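You operate a simulated robot arm through the tools that you are given. There is no shell and no other tool.

The job below is to be done with a simulated robot arm. You get a single attempt, and the scene is never put back.

JOB
Push small cartons 59 and 27 back to the strap's line, pull the strap over them and shut the buckle.
Where things are to end (x, y in the base frame): small carton within 30 mm of [620, -470]; small carton within 30 mm of [780, -300].

The check looks at the end state, three seconds after you hand in, the way a careful person would. Anything else that was tipped, shoved, dropped, spilled or broken makes it a failure.

ROBOT AND FRAMES
A 7-joint arm with a three-finger gripper, fixed in place. Base frame: the origin is at the foot of the arm, x ahead of it, y to its left, z up. Readings come in mm, degrees, newtons and seconds.
Its first joint turns from -166.0 to 166.0 degrees. Payload 2.69 kg.
Tool frame: the origin (TCP) lies between the finger pads and is the grasp point; the fingertips stand 30 mm ahead of it; z points along the fingers, y is the line along which they close. Largest opening 128 mm; the body of the gripper starts 117 mm behind the TCP.
Orientation is that of the tool frame in the base frame, as a unit quaternion [w, x, y, z]. With the fingers straight down and closing along the base's y, the tool's x points along the base's -x, its y along +y and its z along -z.

CONTROLS
- The arm moves only by the tool apply_moves. Its argument "moves" is a list of rows, each a list of 7 numbers: the shift along the tool's x, y, z in units of 150 mm (1.0 is 150 mm), then the turn, a rotation vector about the tool's x, y, z in units of 45 degrees (1.0 is 45 degrees), then the closure in counts, from 0 (fully open) to 255 (shut). In form: [[dx, dy, dz, rx, ry, rz, claw], ...]. A call has 1 to 20 rows; each row is the pose to reach, as a shift and turn from the pose commanded when the call began, along the tool's axes at that moment. A call with a number of a shift or a turn outside -1 to 1 is refused whole. Rows are played at 5 a second. More than 50 mm and 8.6 degrees between two rows, or a gripper value outside its range, and nothing of the call is played. A pose out of reach is approached as far as the arm can. The call stops where the force on the tool passes 90 N (or 10 N more than at its start, if that is more) or the arm is blocked; 0.2 s more then pass. Each finger halts on what it meets, pressing with about 43 N; the grip force reading is that of the motor and also rises with nothing between the fingers. The clock runs only during rows and for 0.2 s after the last one: add rows that repeat a pose to give the fingers time. The reply holds the time, the measured pose of the TCP, the force on the tool along the base axes, the opening and the grip force, in the units named above and with some noise, with the torque about the TCP (base axes, N m) and any sound that the robot's microphone picked up, and new pictures: "pictures" is both (left out), scene, wrist or none.
- Cameras (640 x 400 px; columns grow to the right, rows downward): "scene" is fixed at [400.1, -652.5, 1204.9]; the picture's right is [0.83, -0.55, 0.00], its down [-0.48, -0.72, -0.50] and it looks along [0.28, 0.41, -0.87] (base axes); focal length 333 px, centre (320, 200). "wrist" rides on the gripper at [58, 54, -131] in the tool frame; the picture's right is [-0.68, 0.74, 0.00], its down [-0.62, -0.57, -0.55] and it looks along [-0.40, -0.37, 0.84] (tool axes); focal length 234 px, centre (320, 200). There is no depth. A picture from a camera that has moved, and an enlarged one, comes with that camera's place and axes in the base frame and with its lens.
- lift_body(by): slides the trunk up (or, below 0, down) by that many mm; the arm rides with it, the base frame stays. It gives what a move gives, with no picture.
- close_up(camera, box): a new picture of the part [left, top, right, bottom] of that camera's present view, enlarged. The clock stands still meanwhile.
- sign_off(): hands the job in; it is judged then, once.

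Nothing tells you positions but the pictures and the camera data. Unless the task says otherwise, let go and move clear before handing in.

The tools are called after "Emit:" as a command line: name --pt "numbers of a row" for each row, then --argument value for the rest, lists and objects as JSON in quotes. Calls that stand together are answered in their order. apply_moves: Moves the arm, as the interface text tells. Its arguments: {"type":"object","properties":{"moves":{"type":"array","items":{"type":"array","items":{"type":"number"}}},"pictures":{"type":"string","enum":["both","scene","wrist","none"]}},"required":["moves"]} The other tools are called the same way: lift_body (by) slides the trunk up or down; close_up (camera, box) takes an enlarged picture of a part of a camera's view; sign_off () hands the job in.

At the start:

```text
time_s: 0.0
tool_pos: [441.9, -398.8, 796.4]
tool_rot: [0.0, 0.0, 1.0, -0.001]
wrist_force: [0.2, -0.7, 0.2]
ft_torque: [-0.01, 0.0, 0.03]
opening: 128.0
grip_force: 0.0
trunk travel left (down, up): [-125.0, 225.0]
```

scene: 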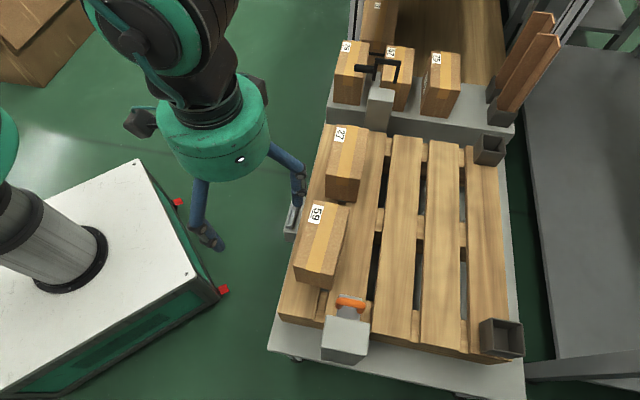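
wrist: 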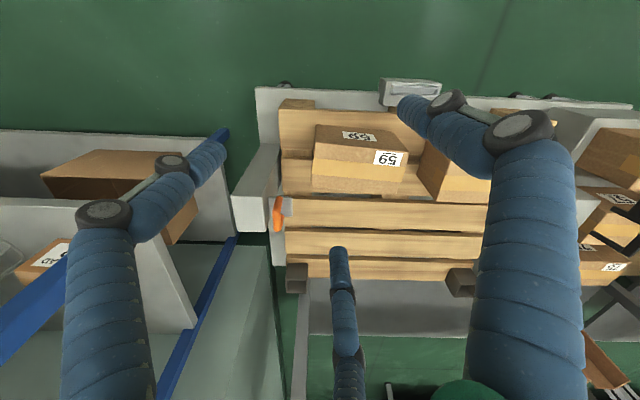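

I see a pallet on a cart with cartons 59 and 27 at its left side, a post with an orange buckle part near the bottom, and a post with a black strap handle at the top. I will look closer before moving anything.

Emit:
close_up --camera "scene" --box '[260, 180, 540, 400]'

Emit:
close_up --camera "scene" --box '[300, 20, 540, 180]'

Emit:
close_up --camera "wrist" --box '[220, 60, 640, 320]'

Emit:
close_up --camera "scene" --box '[340, 40, 420, 140]'

Emit:
close_up --camera "scene" --box '[300, 270, 400, 370]'

```text
1.82 times, centred on (400, 290) of scene
camera zoom: at [400.1, -652.5, 1204.9], right [0.83, -0.55, 0.0], down [-0.48, -0.72, -0.5], along [0.28, 0.41, -0.87], focal length 605 px, centre (174, 36)
```

zoom: 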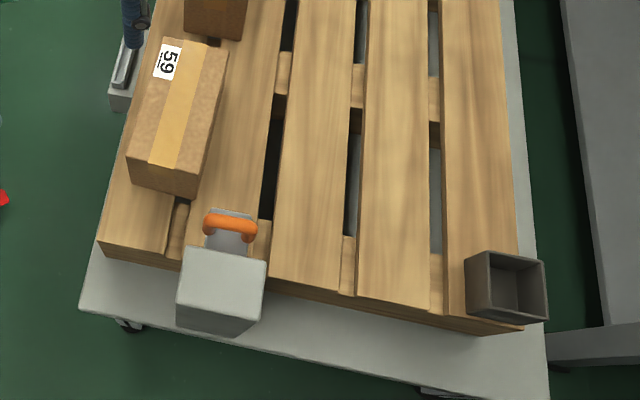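

```text
2.50 times, centred on (420, 100) of scene
camera zoom: at [400.1, -652.5, 1204.9], right [0.83, -0.55, 0.0], down [-0.48, -0.72, -0.5], along [0.28, 0.41, -0.87], focal length 831 px, centre (70, 450)
```

zoom: 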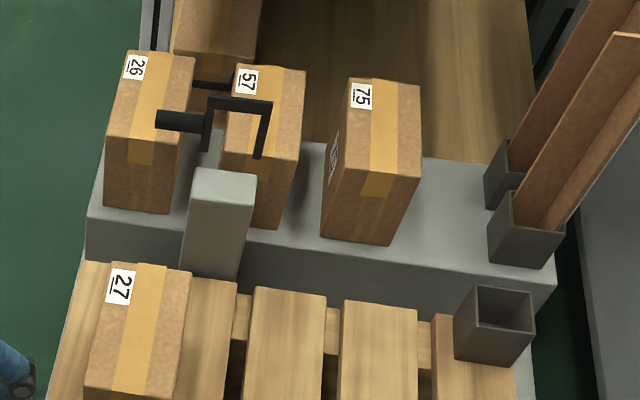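

```text
1.52 times, centred on (430, 190) of wrist
camera zoom: at [384.8, -345.4, 928.0], right [0.68, 0.74, 0.0], down [0.62, -0.57, 0.55], along [0.4, -0.37, -0.84], focal length 357 px, centre (152, 215)
```

zoom: 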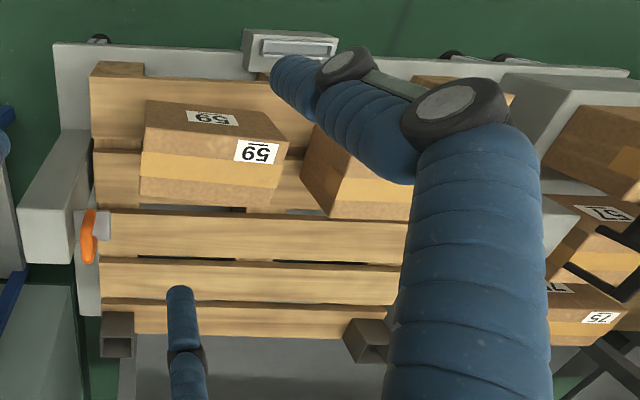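

```text
4.00 times, centred on (380, 90) of scene
camera zoom: at [400.1, -652.5, 1204.9], right [0.83, -0.55, 0.0], down [-0.48, -0.72, -0.5], along [0.28, 0.41, -0.87], focal length 1330 px, centre (80, 640)
```

zoom: 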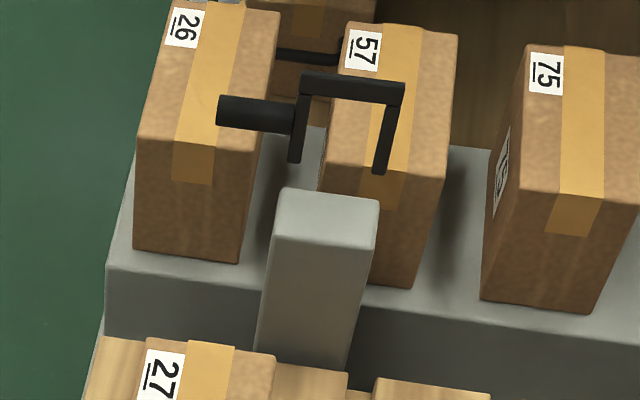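

```text
4.00 times, centred on (350, 320) of scene
camera zoom: at [400.1, -652.5, 1204.9], right [0.83, -0.55, 0.0], down [-0.48, -0.72, -0.5], along [0.28, 0.41, -0.87], focal length 1330 px, centre (200, -280)
```

zoom: 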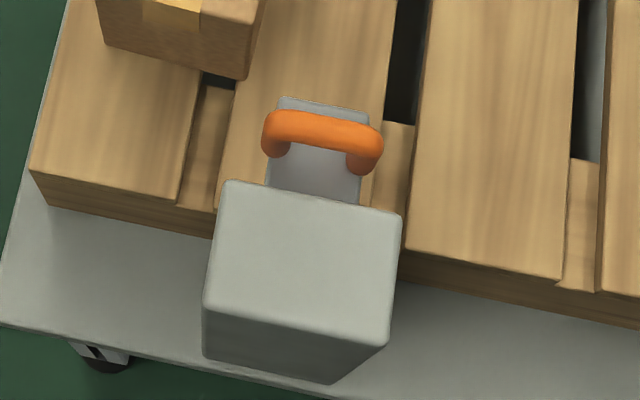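

The buckle (orange lever) seems to sit near (517, -567, 595) and the top of carton 59 near z 553, on a pallet turned about 47 degrees. I want closer pictures of the gripper and the strap post before planning.

Emit:
close_up --camera "scene" --box '[100, 60, 340, 270]'

Emit:
close_up --camera "wrist" --box '[480, 90, 640, 290]'

Emit:
close_up --camera "wrist" --box '[0, 100, 360, 400]'

Emit:
close_up --camera "scene" --box '[280, 110, 400, 310]'

```text
1.90 times, centred on (220, 165) of scene
camera zoom: at [400.1, -652.5, 1204.9], right [0.83, -0.55, 0.0], down [-0.48, -0.72, -0.5], along [0.28, 0.41, -0.87], focal length 633 px, centre (510, 267)
```

zoom: 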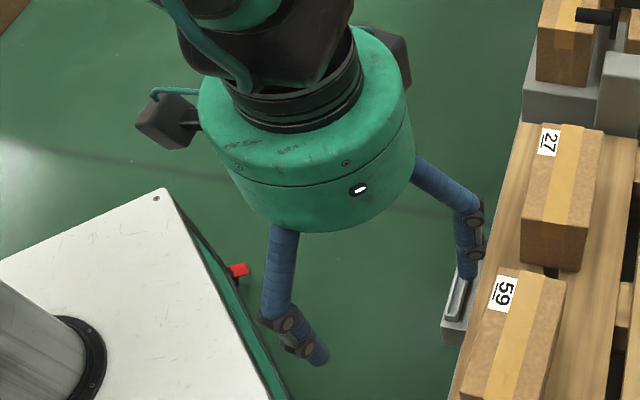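

```text
2.00 times, centred on (560, 190) of wrist
camera zoom: at [384.8, -345.4, 928.0], right [0.68, 0.74, 0.0], down [0.62, -0.57, 0.55], along [0.4, -0.37, -0.84], focal length 468 px, centre (-160, 220)
```

zoom: 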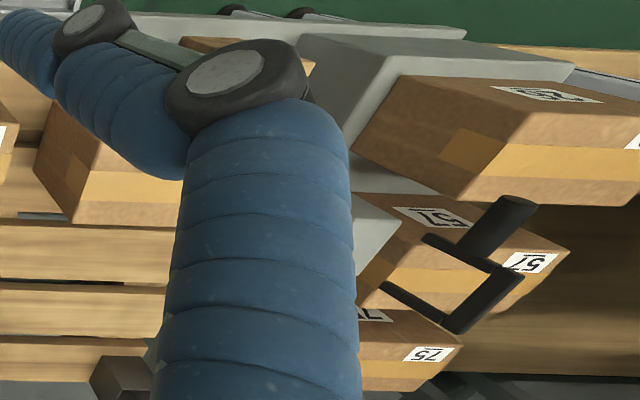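

```text
1.33 times, centred on (180, 250) of wrist
camera zoom: at [384.8, -345.4, 928.0], right [0.68, 0.74, 0.0], down [0.62, -0.57, 0.55], along [0.4, -0.37, -0.84], focal length 312 px, centre (507, 133)
```

zoom: 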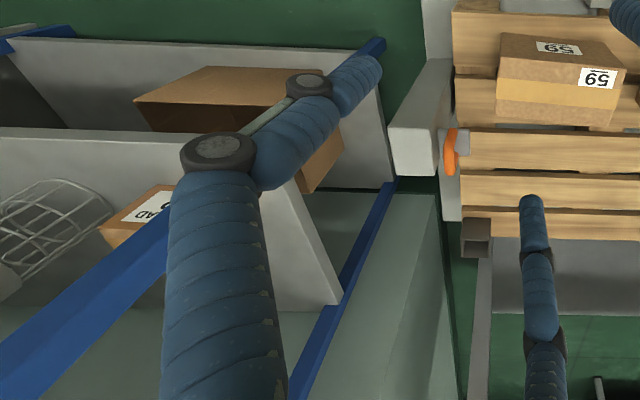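

```text
2.00 times, centred on (340, 210) of scene
camera zoom: at [400.1, -652.5, 1204.9], right [0.83, -0.55, 0.0], down [-0.48, -0.72, -0.5], along [0.28, 0.41, -0.87], focal length 665 px, centre (280, 180)
```

zoom: 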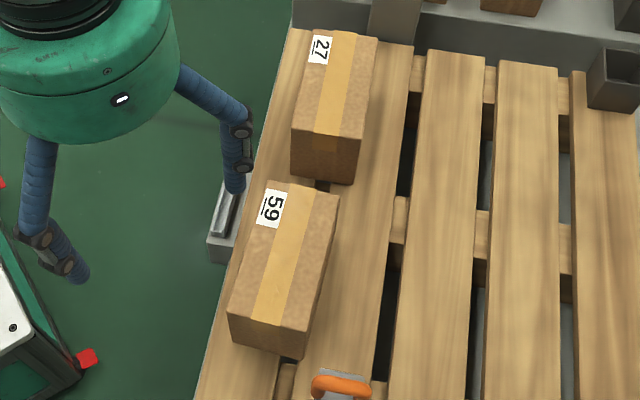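

From the two views I place carton 59's centre near (564, -421), carton 27's near (740, -265), and the strap's black hoop near (957, -134, 600) with its grip handle at about (912, -90, 604). I'll turn the tool in line with the pallet and move over carton 59 at a safe height to get a second view.

Emit:
apply_moves --pt "-0.13 -0.02 0 0 0 0.16 0" --pt "-0.26 -0.05 0 0 0 0.32 0" --pt "-0.39 -0.07 0 0 0 0.48 0" --pt "-0.52 -0.09 0 0 0 0.64 0" --pt "-0.65 -0.12 0 0 0 0.8 0" --pt "-0.787 -0.14 0 0 0 0.962 0" --pt "-0.787 -0.14 0 0 0 0.962 0" --pictures "both"

```text
time_s: 1.6
tool_pos: [561.3, -419.1, 796.7]
tool_rot: [0.0, 0.369, 0.929, 0.0]
wrist_force: [-0.2, 0.8, -0.1]
ft_torque: [0.0, 0.05, -0.01]
opening: 127.7
grip_force: 0.1
trunk travel left (down, up): [-125.0, 225.0]
camera wrist: at [556.0, -340.4, 928.4], right [1.0, 0.07, 0.0], down [0.06, -0.83, 0.55], along [0.04, -0.55, -0.84], focal length 234 px, centre (320, 200)
```

scene: 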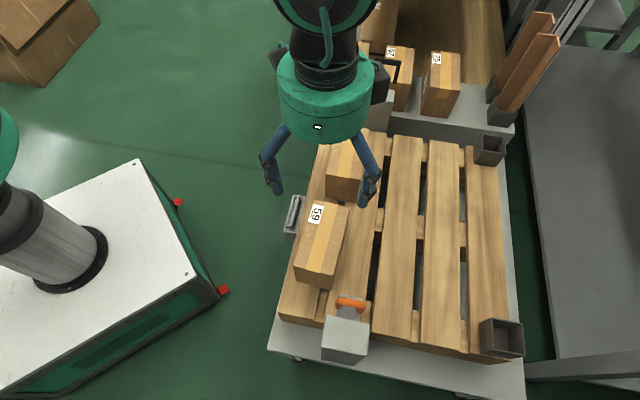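
wrist: 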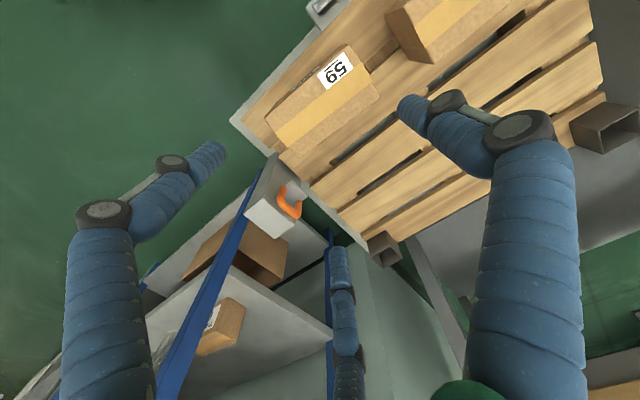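

The view from above carton 59 shows the buckle post, its plate and orange lever, and a hand with three visible fingers. I'll enlarge the buckle and close the fingers in free air to see how they really move.

Emit:
close_up --camera "wrist" --box '[220, 140, 340, 250]'

Emit:
close_up --camera "wrist" --box '[220, 0, 480, 180]'

Emit:
apply_moves --pt "0 0 0 0 0 0 255" --pt "0 0 0 0 0 0 255" --pt "0 0 0 0 0 0 255" --pt "0 0 0 0 0 0 255" --pt "0 0 0 0 0 0 255" --pictures "both"

```text
3.64 times, centred on (280, 195) of wrist
camera zoom: at [556.0, -340.4, 928.4], right [1.0, 0.07, 0.0], down [0.06, -0.83, 0.55], along [0.04, -0.55, -0.84], focal length 852 px, centre (466, 218)
```

zoom: 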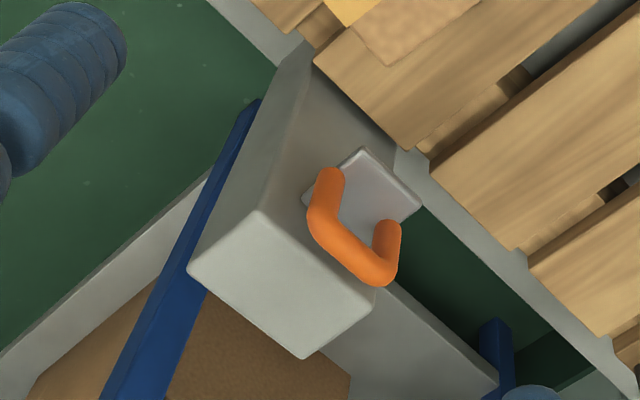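

```text
2.22 times, centred on (350, 90) of wrist
camera zoom: at [556.0, -340.4, 928.4], right [1.0, 0.07, 0.0], down [0.06, -0.83, 0.55], along [0.04, -0.55, -0.84], focal length 520 px, centre (253, 444)
```

zoom: 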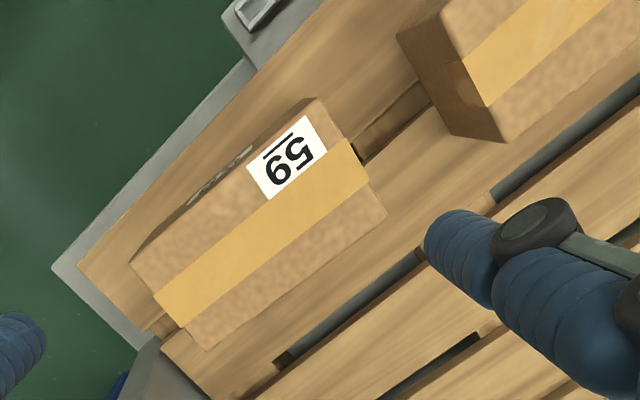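

```text
time_s: 2.8
tool_pos: [561.8, -419.4, 797.6]
tool_rot: [0.0, 0.369, 0.929, 0.001]
wrist_force: [0.4, 0.0, 0.4]
ft_torque: [-0.04, 0.01, 0.0]
opening: 2.2
grip_force: 31.6
trunk travel left (down, up): [-125.0, 225.0]
camera wrist: at [555.6, -340.3, 928.5], right [1.0, 0.07, 0.0], down [0.06, -0.83, 0.55], along [0.04, -0.55, -0.84], focal length 234 px, centre (320, 200)
```

scene: 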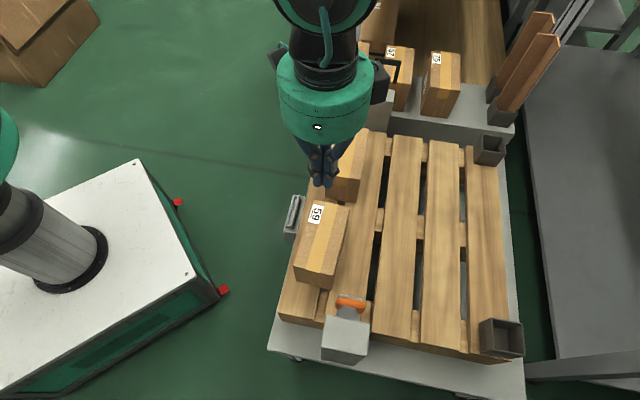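
wrist: 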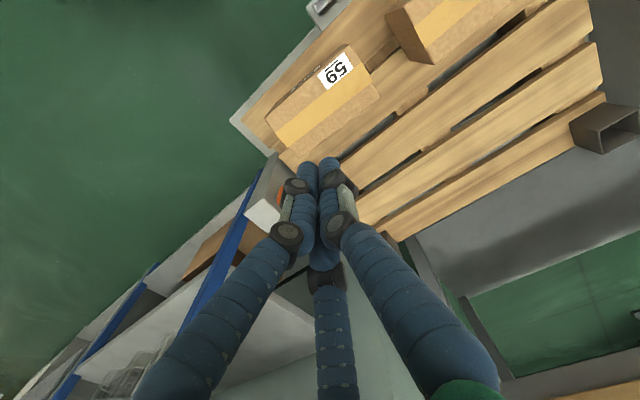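

With the fingers closed they bunch at the tool axis, so I can push with a closed fist. Carton 59's robot-side face lies about 74 mm short of its goal; I'll move to the robot side of it, tilt 20° so the tip touches low, and descend in steps.

Emit:
apply_moves --pt "0.1 0 0.15 0 0 0 255" --pt "0.2 0 0.3 0 -0.08 0 255" --pt "0.3 0 0.45 0 -0.16 0 255" --pt "0.4 0 0.6 0 -0.24 0 255" --pt "0.5 0 0.75 0 -0.32 0 255" --pt "0.58 0 0.9 0 -0.4 0 255" --pt "0.58 0 1.0 0 -0.444 0 255" --pt "0.58 0 1.0 0 -0.444 0 255" --pictures "both"

```text
time_s: 4.6
tool_pos: [496.1, -362.7, 650.2]
tool_rot: [0.159, 0.364, 0.915, -0.064]
wrist_force: [0.4, 0.1, -0.1]
ft_torque: [0.06, 0.0, 0.04]
opening: 2.2
grip_force: 30.9
out of reach, approached as far as the arm can: row 7, 8
trunk travel left (down, up): [-125.0, 225.0]
camera wrist: at [462.0, -255.2, 753.4], right [0.97, 0.1, 0.23], down [-0.1, -0.68, 0.73], along [0.23, -0.73, -0.65], focal length 234 px, centre (320, 200)
```

scene: 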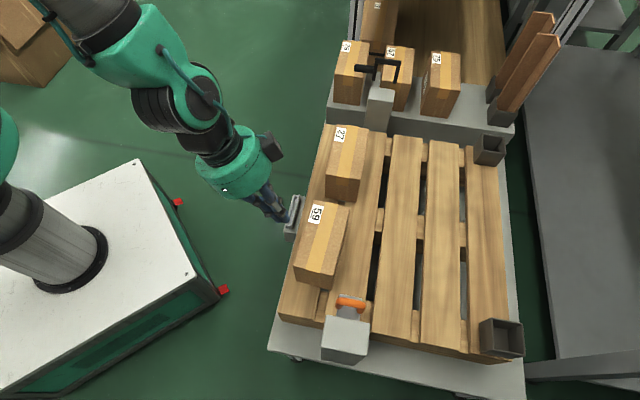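
wrist: 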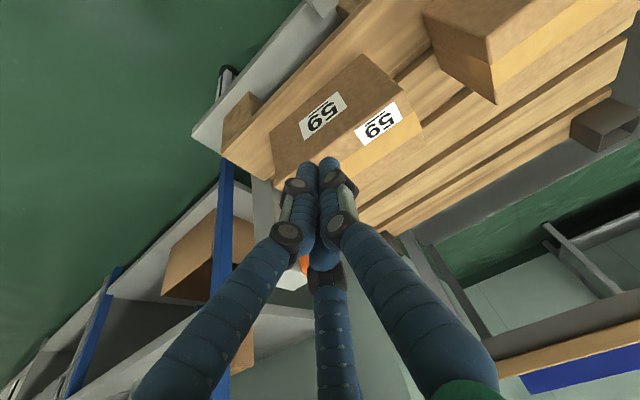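

The arm is beside carton 59 on the robot side, tilted about 20°, but said the last bit was out of reach. I'll lower the trunk instead of the arm to bring the fingertips down to the carton's mid height.

Emit:
lift_body --by -125

Emit:
close_up --camera "scene" --box '[180, 120, 420, 330]'

Emit:
close_up --camera "wrist" --box '[160, 40, 480, 240]'

```text
time_s: 6.1
tool_pos: [496.6, -361.3, 524.9]
tool_rot: [0.158, 0.364, 0.916, -0.065]
wrist_force: [0.2, 0.0, -0.7]
ft_torque: [0.01, -0.03, -0.02]
opening: 2.2
grip_force: 31.3
trunk travel left (down, up): [0.0, 350.0]
```

```text
1.90 times, centred on (300, 225) of scene
camera zoom: at [400.1, -652.5, 1204.9], right [0.83, -0.55, 0.0], down [-0.48, -0.72, -0.5], along [0.28, 0.41, -0.87], focal length 633 px, centre (358, 152)
```

zoom: 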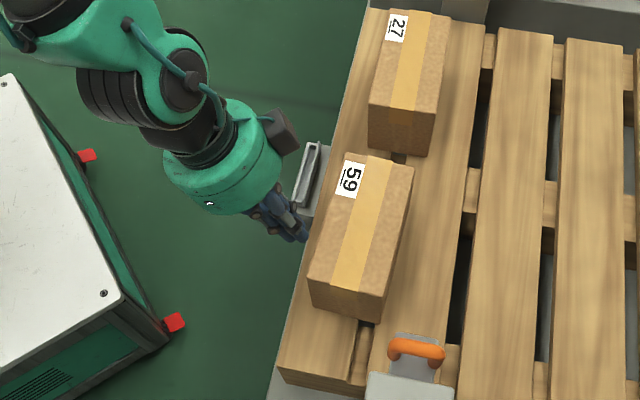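

```text
2.00 times, centred on (320, 140) of wrist
camera zoom: at [461.6, -254.9, 628.8], right [0.97, 0.1, 0.23], down [-0.1, -0.68, 0.73], along [0.23, -0.73, -0.65], focal length 468 px, centre (320, 320)
```

zoom: 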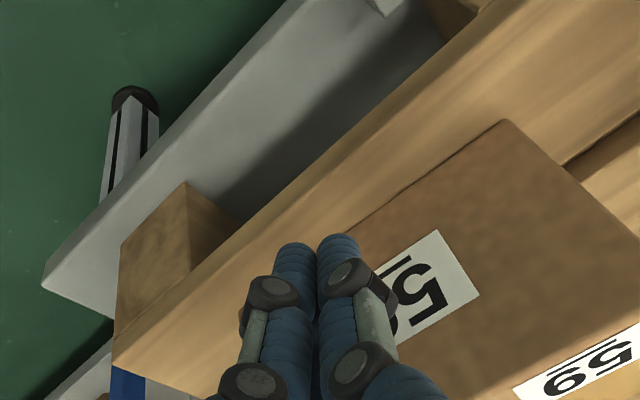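

The fist is beside carton 59 with its tip at about z 497, and the pallet top works out to about z 450. I'll try to go 20 mm lower and then push slowly toward the strap's line.

Emit:
apply_moves --pt "0.023 0 0.063 0 0 0 255" --pt "0.046 0 0.125 0 0 0 255" --pt "0.046 0 0.125 0 0 0 255" --pictures "none"

```text
time_s: 6.9
tool_pos: [496.2, -363.1, 503.8]
tool_rot: [0.158, 0.364, 0.916, -0.064]
wrist_force: [0.3, -0.4, -0.3]
ft_torque: [0.0, 0.0, -0.01]
opening: 2.1
grip_force: 31.6
trunk travel left (down, up): [0.0, 350.0]
```

I'm now at z 504 with the tip around z 476, low on the carton. Pushing 60 mm toward the strap's line first, then checking.

Emit:
apply_moves --pt "-0.0629 0 0.0224 0 0 0 255" --pt "-0.1257 0 0.0448 0 0 0 255" --pt "-0.1886 0 0.0672 0 0 0 255" --pt "-0.2515 0 0.0896 0 0 0 255" --pt "-0.3143 0 0.112 0 0 0 255" --pt "-0.3772 0 0.1344 0 0 0 255" --pt "-0.3772 0 0.1344 0 0 0 255" --pictures "both"

Emit:
close_up --camera "scene" --box '[220, 120, 420, 330]'

```text
time_s: 8.5
tool_pos: [540.2, -403.0, 504.5]
tool_rot: [0.158, 0.364, 0.916, -0.065]
wrist_force: [0.2, -0.3, 0.4]
ft_torque: [-0.01, -0.03, 0.03]
opening: 2.1
grip_force: 31.8
trunk travel left (down, up): [0.0, 350.0]
camera wrist: at [505.7, -295.9, 608.1], right [0.97, 0.1, 0.23], down [-0.1, -0.68, 0.73], along [0.23, -0.73, -0.65], focal length 234 px, centre (320, 200)
```

scene: 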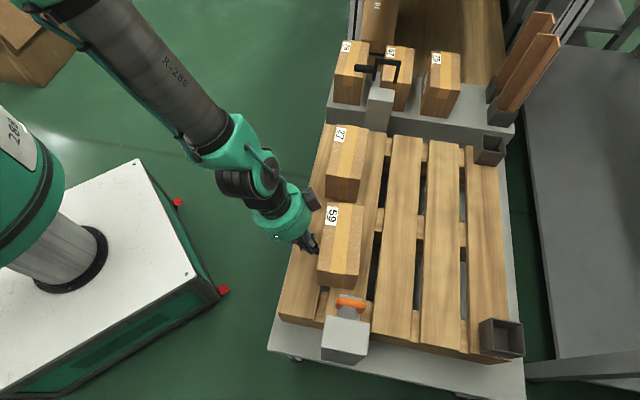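
wrist: 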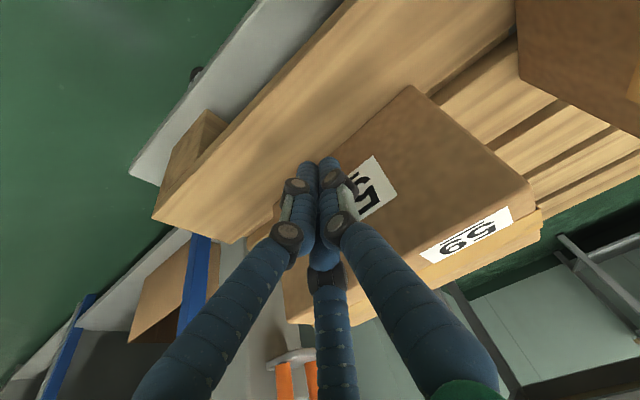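

```text
1.90 times, centred on (320, 225) of scene
camera zoom: at [400.1, -652.5, 1204.9], right [0.83, -0.55, 0.0], down [-0.48, -0.72, -0.5], along [0.28, 0.41, -0.87], focal length 633 px, centre (320, 152)
```

zoom: 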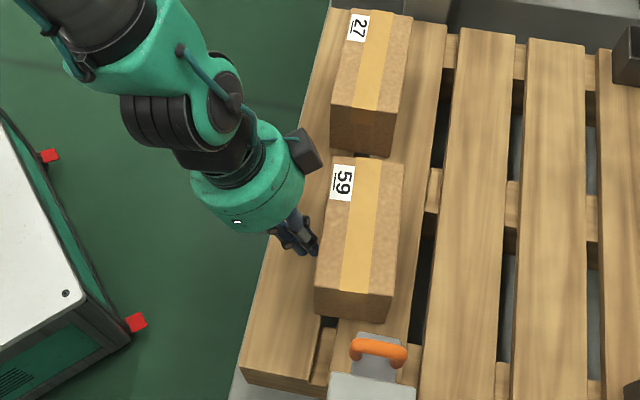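

Carton 59 has slid about 35 mm and now lies nearly parallel to the strap's line, centre near (594, -440). I'll shift the fist 14 mm along the carton to stop it turning and push the remaining 39 mm.

Emit:
apply_moves --pt "0.0629 0 -0.0224 0 0 0 255" --pt "0.0629 0.093 -0.0224 0 0 0 255" --pt "0 0.093 0 0 0 0 255" --pt "-0.0629 0.093 0.0224 0 0 0 255" --pt "-0.1257 0.093 0.0448 0 0 0 255" --pt "-0.1886 0.093 0.0672 0 0 0 255" --pt "-0.2389 0.093 0.0851 0 0 0 255" --pt "-0.2389 0.093 0.0851 0 0 0 255" --pictures "scene"

Emit:
close_up --camera "scene" --box '[220, 120, 420, 330]'

```text
time_s: 10.3
tool_pos: [577.5, -419.7, 504.6]
tool_rot: [0.159, 0.363, 0.916, -0.065]
wrist_force: [0.1, 0.3, 0.0]
ft_torque: [0.04, -0.02, 0.03]
opening: 2.4
grip_force: 31.3
trunk travel left (down, up): [0.0, 350.0]
```

scene: 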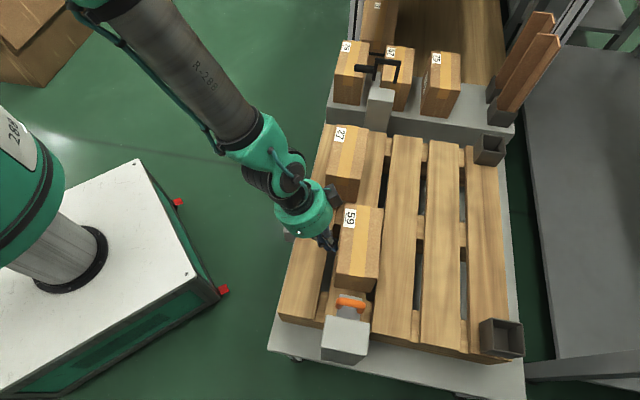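

```text
1.90 times, centred on (320, 225) of scene
camera zoom: at [400.1, -652.5, 1204.9], right [0.83, -0.55, 0.0], down [-0.48, -0.72, -0.5], along [0.28, 0.41, -0.87], focal length 633 px, centre (320, 152)
```

zoom: 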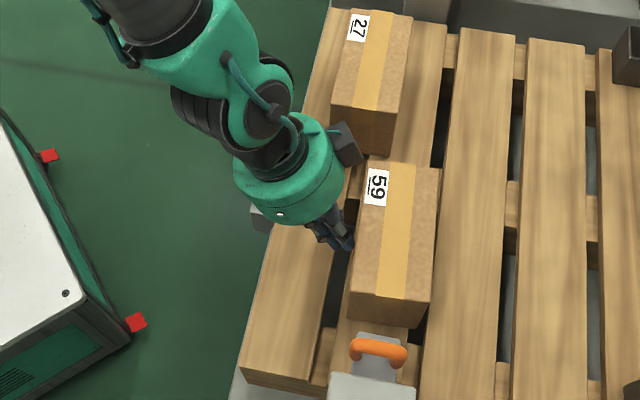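

Carton 59's centre now measures about (623, -469), on its goal. I'll back straight off, raise the trunk clear, and slide along to carton 27.

Emit:
apply_moves --pt "0.12 0 -0.043 0 0 0 255" --pt "0.24 0 -0.086 0 0 0 255" --pt "0.36 0 -0.128 0 0 0 255" --pt "0.48 0 -0.171 0 0 0 255" --pt "0.597 0 -0.213 0 0 0 255" --pt "0.597 0 -0.213 0 0 0 255" --pictures "scene"

Emit:
lift_body --by 90

Emit:
apply_moves --pt "0 0.25 0 0 0 0 255" --pt "0 0.5 0 0 0 0 255" --pt "0 0.75 0 0 0 0 255" --pt "0 1.0 0 0 0 0 255" --pt "0 1.0 0 0 0 0 255" --pictures "both"

```text
time_s: 11.7
tool_pos: [507.2, -352.7, 504.1]
tool_rot: [0.157, 0.363, 0.916, -0.064]
wrist_force: [0.2, 0.4, 1.0]
ft_torque: [-0.01, -0.02, -0.02]
opening: 2.1
grip_force: 31.4
trunk travel left (down, up): [0.0, 350.0]
```

scene: 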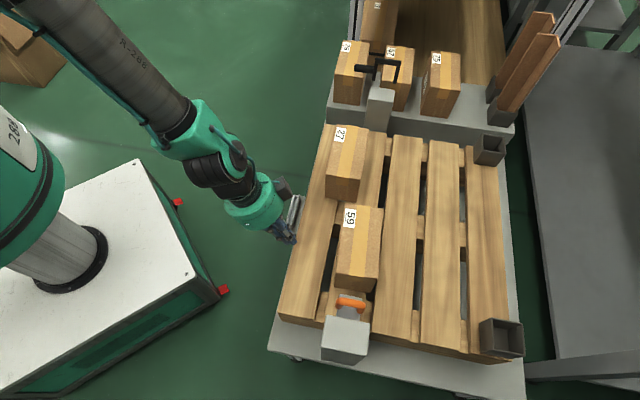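

```text
time_s: 13.0
tool_pos: [506.8, -351.7, 595.5]
tool_rot: [0.158, 0.363, 0.916, -0.064]
wrist_force: [-0.5, 0.2, -1.0]
ft_torque: [-0.02, 0.0, 0.0]
opening: 2.2
grip_force: 31.5
trunk travel left (down, up): [-90.0, 260.0]
```

```text
time_s: 14.2
tool_pos: [610.4, -241.1, 593.9]
tool_rot: [0.159, 0.363, 0.916, -0.065]
wrist_force: [1.1, 0.5, -0.7]
ft_torque: [0.01, 0.0, 0.03]
opening: 1.8
grip_force: 31.4
trunk travel left (down, up): [-90.0, 260.0]
camera wrist: at [575.9, -134.6, 697.9], right [0.97, 0.1, 0.23], down [-0.1, -0.68, 0.73], along [0.22, -0.73, -0.65], focal length 234 px, centre (320, 200)
```

scene: 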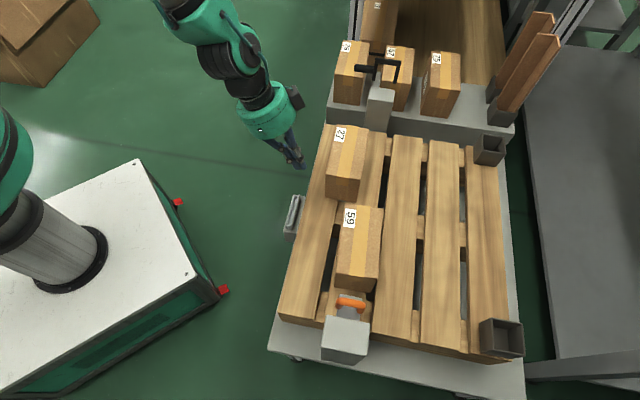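
wrist: 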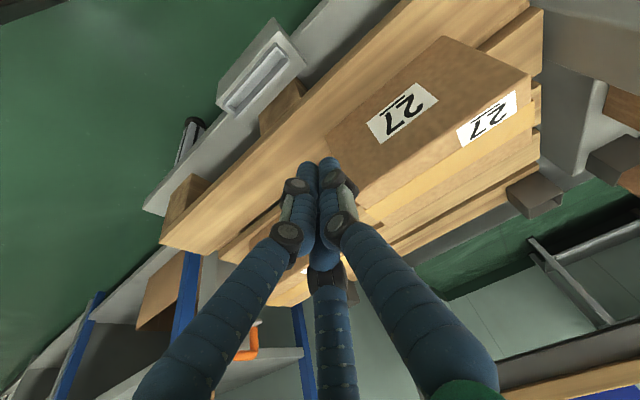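

Now at the robot side of the gap between cartons; carton 27 is ahead. I'll move another 72 mm along to its middle and lower the trunk.

Emit:
apply_moves --pt "0 0.24 0 0 0 0 255" --pt "0 0.48 0 0 0 0 255" --pt "0 0.48 0 0 0 0 255" --pictures "none"

Emit:
lift_body --by -90

Emit:
close_up --camera "scene" --box '[220, 60, 420, 270]'

Emit:
close_up --camera "wrist" --box '[160, 0, 640, 300]'

```text
time_s: 15.0
tool_pos: [659.2, -190.8, 595.4]
tool_rot: [0.158, 0.364, 0.916, -0.065]
wrist_force: [-0.2, 0.6, 0.4]
ft_torque: [-0.02, 0.0, -0.02]
opening: 2.3
grip_force: 31.2
trunk travel left (down, up): [-90.0, 260.0]
```

```text
time_s: 16.2
tool_pos: [658.7, -190.9, 506.1]
tool_rot: [0.159, 0.364, 0.916, -0.065]
wrist_force: [-0.4, 0.9, 0.1]
ft_torque: [-0.01, 0.01, 0.02]
opening: 2.3
grip_force: 31.5
trunk travel left (down, up): [0.0, 350.0]
```

```text
1.90 times, centred on (320, 165) of scene
camera zoom: at [400.1, -652.5, 1204.9], right [0.83, -0.55, 0.0], down [-0.48, -0.72, -0.5], along [0.28, 0.41, -0.87], focal length 633 px, centre (320, 267)
```

zoom: 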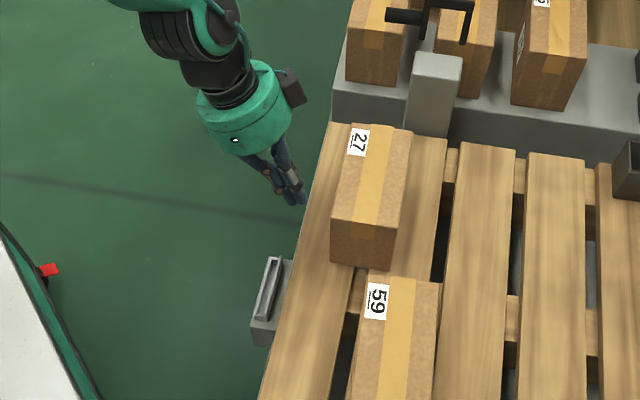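

```text
1.33 times, centred on (400, 150) of wrist
camera zoom: at [624.7, -84.7, 609.4], right [0.97, 0.1, 0.23], down [-0.1, -0.68, 0.73], along [0.23, -0.73, -0.65], focal length 312 px, centre (213, 267)
```

zoom: 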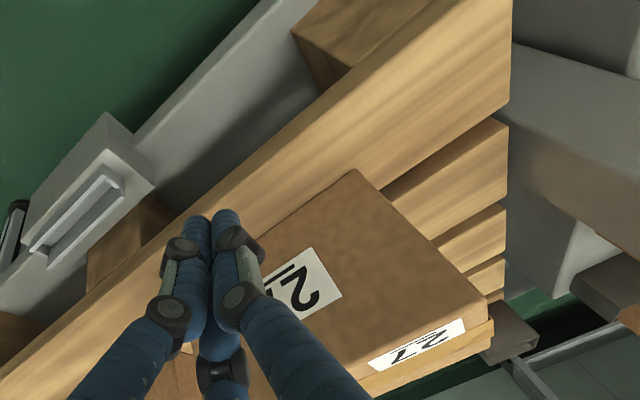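

Carton 27 is unmoved with its centre near (740, -265), and the fist is at its middle. I'll push 70 mm first and check.

Emit:
apply_moves --pt "-0.0943 0 0.0336 0 0 0 255" --pt "-0.1886 0 0.0672 0 0 0 255" --pt "-0.2515 0 0.0896 0 0 0 255" --pt "-0.3143 0 0.112 0 0 0 255" --pt "-0.3772 0 0.1344 0 0 0 255" --pt "-0.44 0 0.1568 0 0 0 255" --pt "-0.44 0 0.1568 0 0 0 255" --pictures "none"

Emit:
close_up --camera "scene" --box '[220, 60, 420, 270]'

```text
time_s: 17.8
tool_pos: [710.2, -241.9, 504.4]
tool_rot: [0.158, 0.364, 0.916, -0.065]
wrist_force: [0.2, 0.2, -0.3]
ft_torque: [0.01, -0.03, -0.02]
opening: 2.4
grip_force: 30.9
trunk travel left (down, up): [0.0, 350.0]
```

```text
1.90 times, centred on (320, 165) of scene
camera zoom: at [400.1, -652.5, 1204.9], right [0.83, -0.55, 0.0], down [-0.48, -0.72, -0.5], along [0.28, 0.41, -0.87], focal length 633 px, centre (320, 267)
```

zoom: 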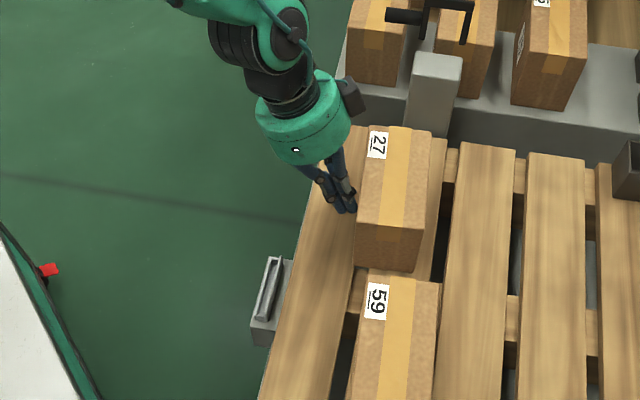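

Carton 27 has moved to about (761, -280) and stayed square. 26 mm remain; I'll shift 7 mm to its middle and finish the push.

Emit:
apply_moves --pt "0.0629 0 -0.0224 0 0 0 255" --pt "0.0629 0.047 -0.0224 0 0 0 255" --pt "0 0.047 0 0 0 0 255" --pt "-0.0629 0.047 0.0224 0 0 0 255" --pt "-0.1257 0.047 0.0448 0 0 0 255" --pt "-0.166 0.047 0.0592 0 0 0 255" --pt "-0.166 0.047 0.0592 0 0 0 255" --pictures "none"

Emit:
close_up --camera "scene" --box '[220, 60, 420, 270]'

```text
time_s: 19.4
tool_pos: [734.6, -252.7, 506.4]
tool_rot: [0.158, 0.364, 0.916, -0.064]
wrist_force: [0.0, -0.2, 0.2]
ft_torque: [0.01, 0.0, 0.02]
opening: 2.4
grip_force: 31.7
trunk travel left (down, up): [0.0, 350.0]
```

```text
1.90 times, centred on (320, 165) of scene
camera zoom: at [400.1, -652.5, 1204.9], right [0.83, -0.55, 0.0], down [-0.48, -0.72, -0.5], along [0.28, 0.41, -0.87], focal length 633 px, centre (320, 267)
```

zoom: 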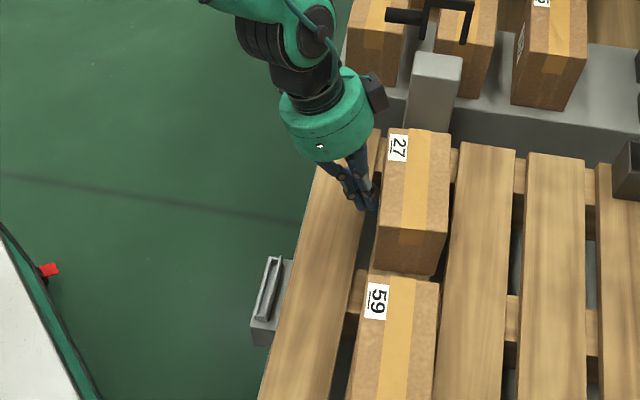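

Carton 27 is now on the line (fist geometry puts its centre at about along-line 235, i.e. near (780, -299)). I'll back off, raise the trunk and straighten the tool.

Emit:
apply_moves --pt "0.12 0 -0.043 0 0 0 255" --pt "0.24 0 -0.086 0 0 0 255" --pt "0.36 0 -0.128 0 0 0 255" --pt "0.48 0 -0.171 0 0 0 255" --pt "0.597 0 -0.213 0 0 0 255" --pt "0.597 0 -0.213 0 0 0 255" --pictures "none"

Emit:
lift_body --by 200

Emit:
apply_moves --pt "0 0 0 0 0.074 0 255" --pt "0 0 0 0 0.148 0 255" --pt "0 0 0 0 0.222 0 255" --pt "0 0 0 0 0.296 0 255" --pt "0 0 0 0 0.37 0 255" --pt "0 0 0 0 0.444 0 255" --pt "0 0 0 0 0.444 0 255" --pictures "both"

```text
time_s: 20.8
tool_pos: [664.7, -186.8, 505.9]
tool_rot: [0.159, 0.364, 0.916, -0.064]
wrist_force: [1.5, -0.3, 0.6]
ft_torque: [0.0, 0.0, 0.01]
opening: 1.9
grip_force: 31.3
trunk travel left (down, up): [0.0, 350.0]
```

```text
time_s: 23.0
tool_pos: [662.6, -186.4, 706.2]
tool_rot: [0.158, 0.363, 0.916, -0.064]
wrist_force: [0.5, -0.1, 0.5]
ft_torque: [-0.01, -0.03, -0.01]
opening: 2.0
grip_force: 31.9
trunk travel left (down, up): [-200.0, 150.0]
```

```text
time_s: 24.6
tool_pos: [664.3, -188.2, 705.8]
tool_rot: [-0.004, 0.369, 0.929, -0.001]
wrist_force: [0.4, -1.1, 0.1]
ft_torque: [0.01, 0.01, 0.0]
opening: 2.1
grip_force: 30.9
trunk travel left (down, up): [-200.0, 150.0]
camera wrist: at [661.3, -109.5, 837.8], right [1.0, 0.07, -0.01], down [0.06, -0.84, 0.55], along [0.03, -0.55, -0.84], focal length 234 px, centre (320, 200)
```

scene: 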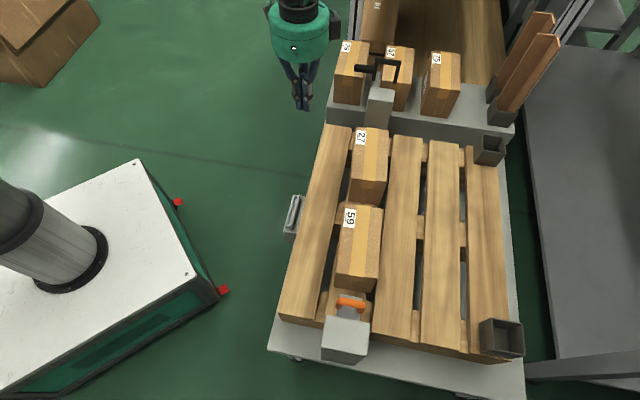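
wrist: 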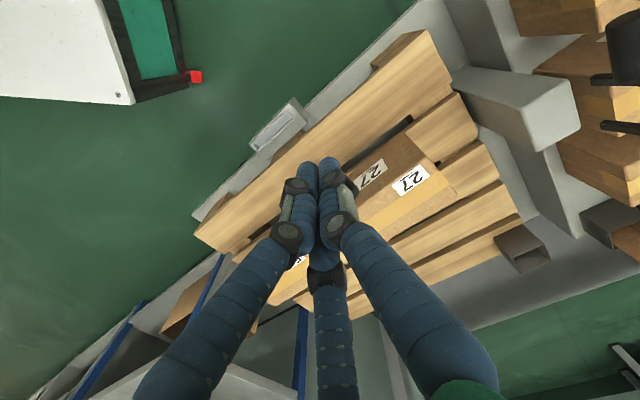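

Both cartons now stand on the strap's line. Next I'll move the hand up and over toward the strap post at a safe height to study the black hoop and its handle.

Emit:
apply_moves --pt "-0.04 0.22 -0.18 0 0 0 255" --pt "-0.08 0.44 -0.3 0 0 0 255" --pt "-0.12 0.66 -0.36 0 0 0 255" --pt "-0.163 0.876 -0.36 0 0 0 255" --pt "-0.163 0.876 -0.36 0 0 0 255" --pictures "none"

Emit:
apply_moves --pt "-0.04 0.22 0 0 0 0 255" --pt "-0.08 0.44 0 0 0 0 255" --pt "-0.12 0.66 0 0 0 0 255" --pt "-0.163 0.876 0 0 0 0 255" --pt "-0.163 0.876 0 0 0 0 255" --pictures "both"

```text
time_s: 25.8
tool_pos: [772.7, -106.2, 759.1]
tool_rot: [-0.003, 0.37, 0.929, 0.0]
wrist_force: [-0.1, -0.4, 0.7]
ft_torque: [-0.05, 0.05, 0.0]
opening: 2.0
grip_force: 32.0
trunk travel left (down, up): [-200.0, 150.0]
```

```text
time_s: 27.0
tool_pos: [881.6, -31.8, 758.3]
tool_rot: [-0.003, 0.37, 0.929, -0.001]
wrist_force: [-0.5, 0.1, -0.9]
ft_torque: [-0.01, 0.03, 0.01]
opening: 2.3
grip_force: 31.5
trunk travel left (down, up): [-200.0, 150.0]
camera wrist: at [878.3, 47.0, 889.4], right [1.0, 0.07, -0.01], down [0.06, -0.83, 0.55], along [0.03, -0.55, -0.84], focal length 234 px, centre (320, 200)
```

scene: 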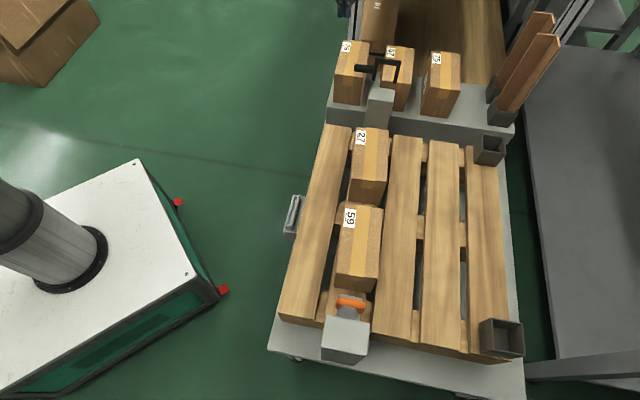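
wrist: 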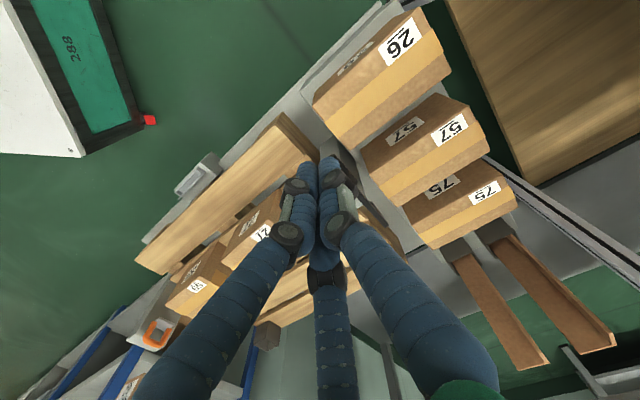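

The strap hoop is hidden behind the closed fingers in this view. I'll back up 100 mm along the line to uncover it.

Emit:
apply_moves --pt "0 -0.22 0 0 0 0 255" --pt "0 -0.44 0 0 0 0 255" --pt "0 -0.66 0 0 0 0 255" --pt "0 -0.66 0 0 0 0 255" --pictures "none"

Emit:
close_up --camera "wrist" --box '[320, 40, 560, 220]'

Emit:
close_up --camera "wrist" --box '[350, 90, 450, 170]'

```text
time_s: 28.0
tool_pos: [813.0, -103.2, 757.6]
tool_rot: [-0.003, 0.37, 0.929, 0.0]
wrist_force: [-1.0, -0.2, 0.6]
ft_torque: [0.05, -0.02, -0.01]
opening: 2.0
grip_force: 31.4
trunk travel left (down, up): [-200.0, 150.0]
```

```text
2.22 times, centred on (440, 130) of wrist
camera zoom: at [808.6, -24.9, 889.4], right [1.0, 0.07, -0.01], down [0.06, -0.84, 0.55], along [0.03, -0.55, -0.84], focal length 520 px, centre (53, 356)
```

zoom: 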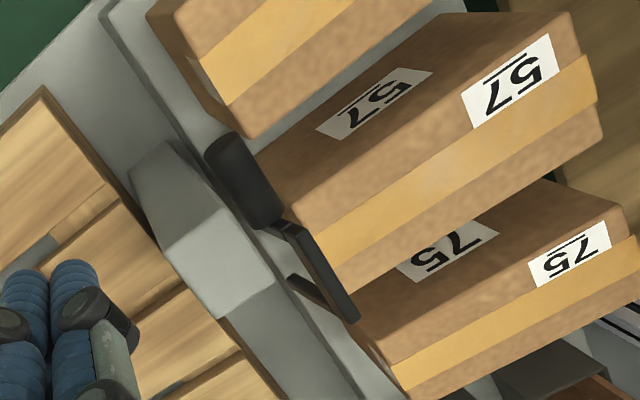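

```text
5.00 times, centred on (400, 130) of wrist
camera zoom: at [808.6, -24.9, 889.4], right [1.0, 0.07, -0.01], down [0.06, -0.84, 0.55], along [0.03, -0.55, -0.84], focal length 1171 px, centre (-80, 550)
```

zoom: 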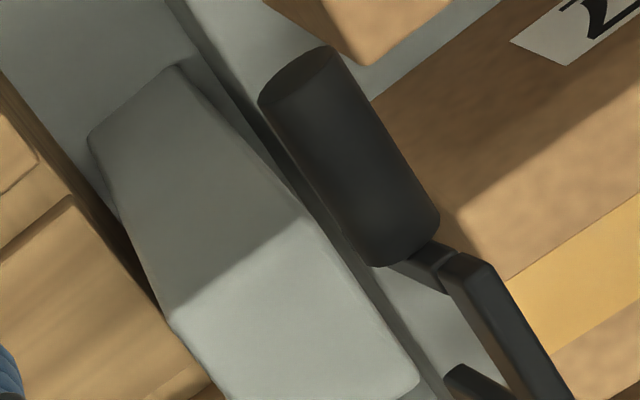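

The black hoop stands just behind the strap post, with a thick round handle toward the robot. I'll enlarge it from both cameras to understand how it is held.

Emit:
close_up --camera "scene" --box '[345, 50, 409, 90]'

Emit:
close_up --camera "scene" --box '[360, 60, 410, 130]'

Emit:
close_up --camera "wrist" --box '[390, 110, 480, 200]'

Emit:
close_up --camera "scene" --box '[325, 285, 375, 325]'

```text
10.00 times, centred on (377, 70) of scene
camera zoom: at [400.1, -652.5, 1204.9], right [0.83, -0.55, 0.0], down [-0.48, -0.72, -0.5], along [0.28, 0.41, -0.87], focal length 3326 px, centre (-250, 1500)
```

zoom: 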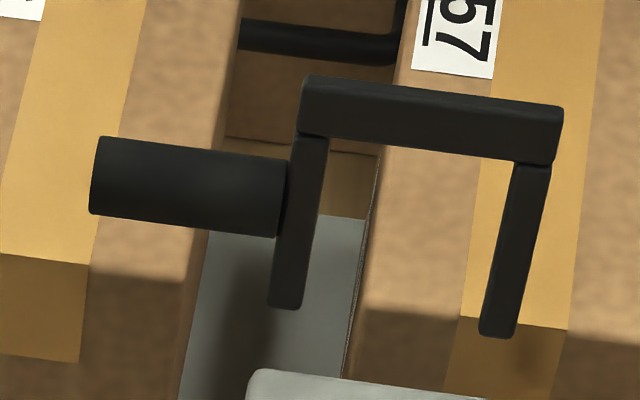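

```text
5.71 times, centred on (385, 95) of scene
camera zoom: at [400.1, -652.5, 1204.9], right [0.83, -0.55, 0.0], down [-0.48, -0.72, -0.5], along [0.28, 0.41, -0.87], focal length 1900 px, centre (-51, 800)
```

zoom: 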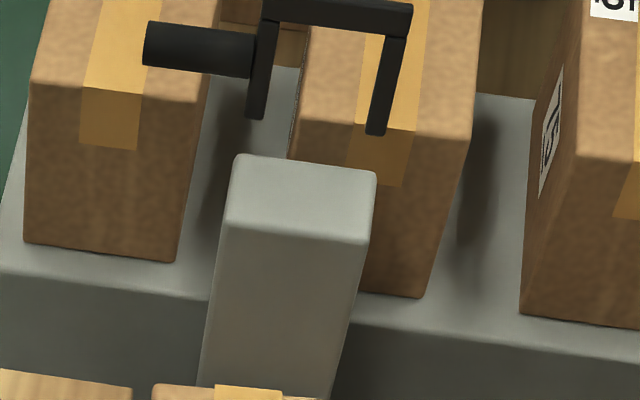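

```text
4.44 times, centred on (435, 155) of wrist
camera zoom: at [808.6, -24.9, 889.4], right [1.0, 0.07, -0.01], down [0.06, -0.84, 0.55], along [0.03, -0.55, -0.84], focal length 1041 px, centre (-191, 400)
```

zoom: 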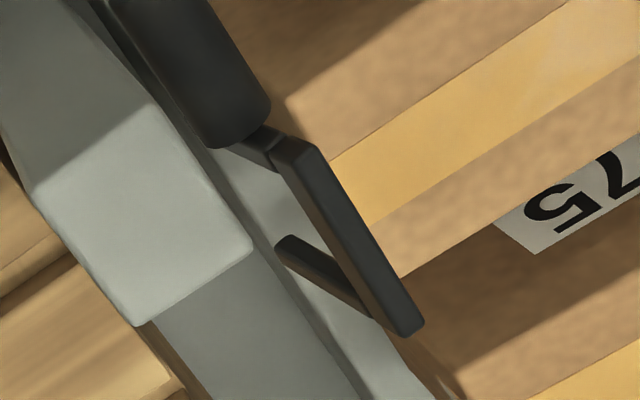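

```text
10.00 times, centred on (350, 305) of scene
camera zoom: at [400.1, -652.5, 1204.9], right [0.83, -0.55, 0.0], down [-0.48, -0.72, -0.5], along [0.28, 0.41, -0.87], focal length 3326 px, centre (20, -850)
```

zoom: 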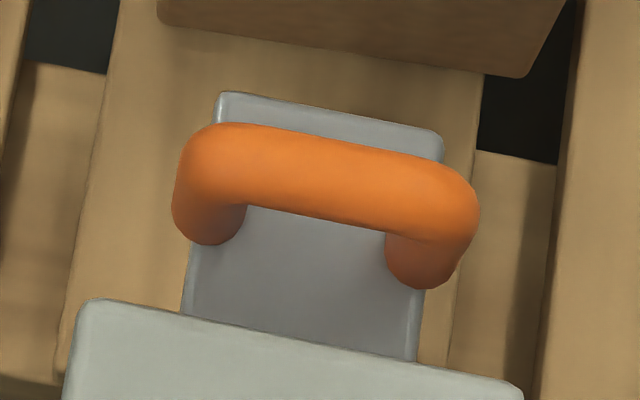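

The strap's line turns out to run at 45° through (620, -470); the hoop is centred on it near (955, -135) and the round handle (about 21 mm thick) runs from (898, -74) to (934, -113) at z 605. I'll open the fingers partway and hover over the outer half of the handle.

Emit:
apply_moves --pt "-0.1 0.13 0 0 0 0.01 143" --pt "-0.2 0.26 0 0 0 0.02 143" --pt "-0.3 0.39 0.1 0 0 0.03 143" --pt "-0.405 0.519 0.2 0 0 0.0347 143" --pt "-0.405 0.519 0.384 0 0 0.0347 143" --pt "-0.405 0.519 0.384 0 0 0.0347 143" --pictures "both"

Emit:
close_up --camera "wrist" --box '[240, 100, 480, 250]'

Emit:
close_up --camera "scene" --box '[300, 0, 460, 100]'

```text
time_s: 29.4
tool_pos: [908.9, -88.8, 700.9]
tool_rot: [-0.003, 0.382, 0.924, -0.002]
wrist_force: [-1.1, 0.1, -0.8]
ft_torque: [-0.01, 0.02, 0.03]
opening: 56.2
grip_force: 0.0
trunk travel left (down, up): [-200.0, 150.0]
camera wrist: at [907.3, -9.9, 832.5], right [1.0, 0.04, -0.01], down [0.04, -0.84, 0.55], along [0.02, -0.55, -0.84], focal length 234 px, centre (320, 200)
```

scene: 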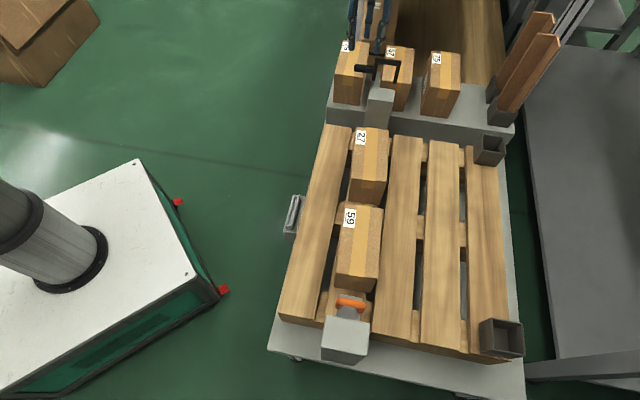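
wrist: 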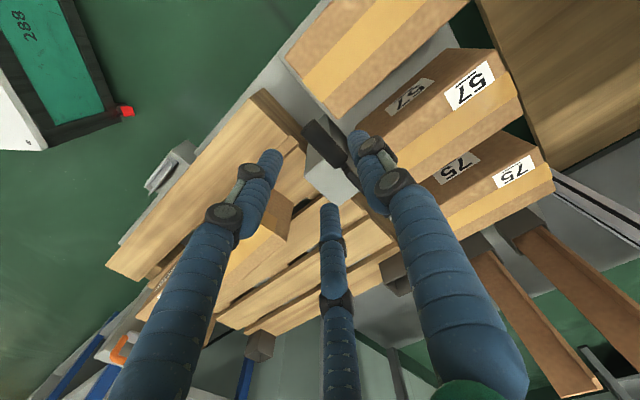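

```text
2.67 times, centred on (360, 175) of wrist
camera zoom: at [907.3, -9.9, 832.5], right [1.0, 0.04, -0.01], down [0.04, -0.84, 0.55], along [0.02, -0.55, -0.84], focal length 624 px, centre (213, 267)
```

zoom: 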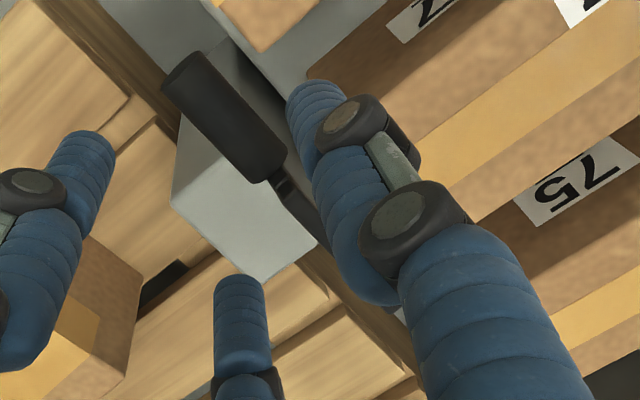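

```text
4.00 times, centred on (380, 50) of scene
camera zoom: at [400.1, -652.5, 1204.9], right [0.83, -0.55, 0.0], down [-0.48, -0.72, -0.5], along [0.28, 0.41, -0.87], focal length 1330 px, centre (80, 800)
```

zoom: 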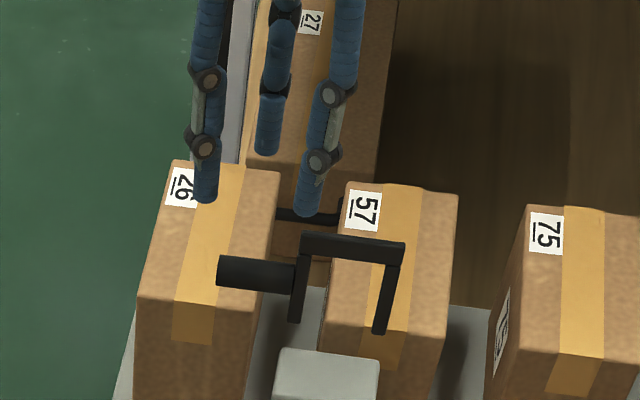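

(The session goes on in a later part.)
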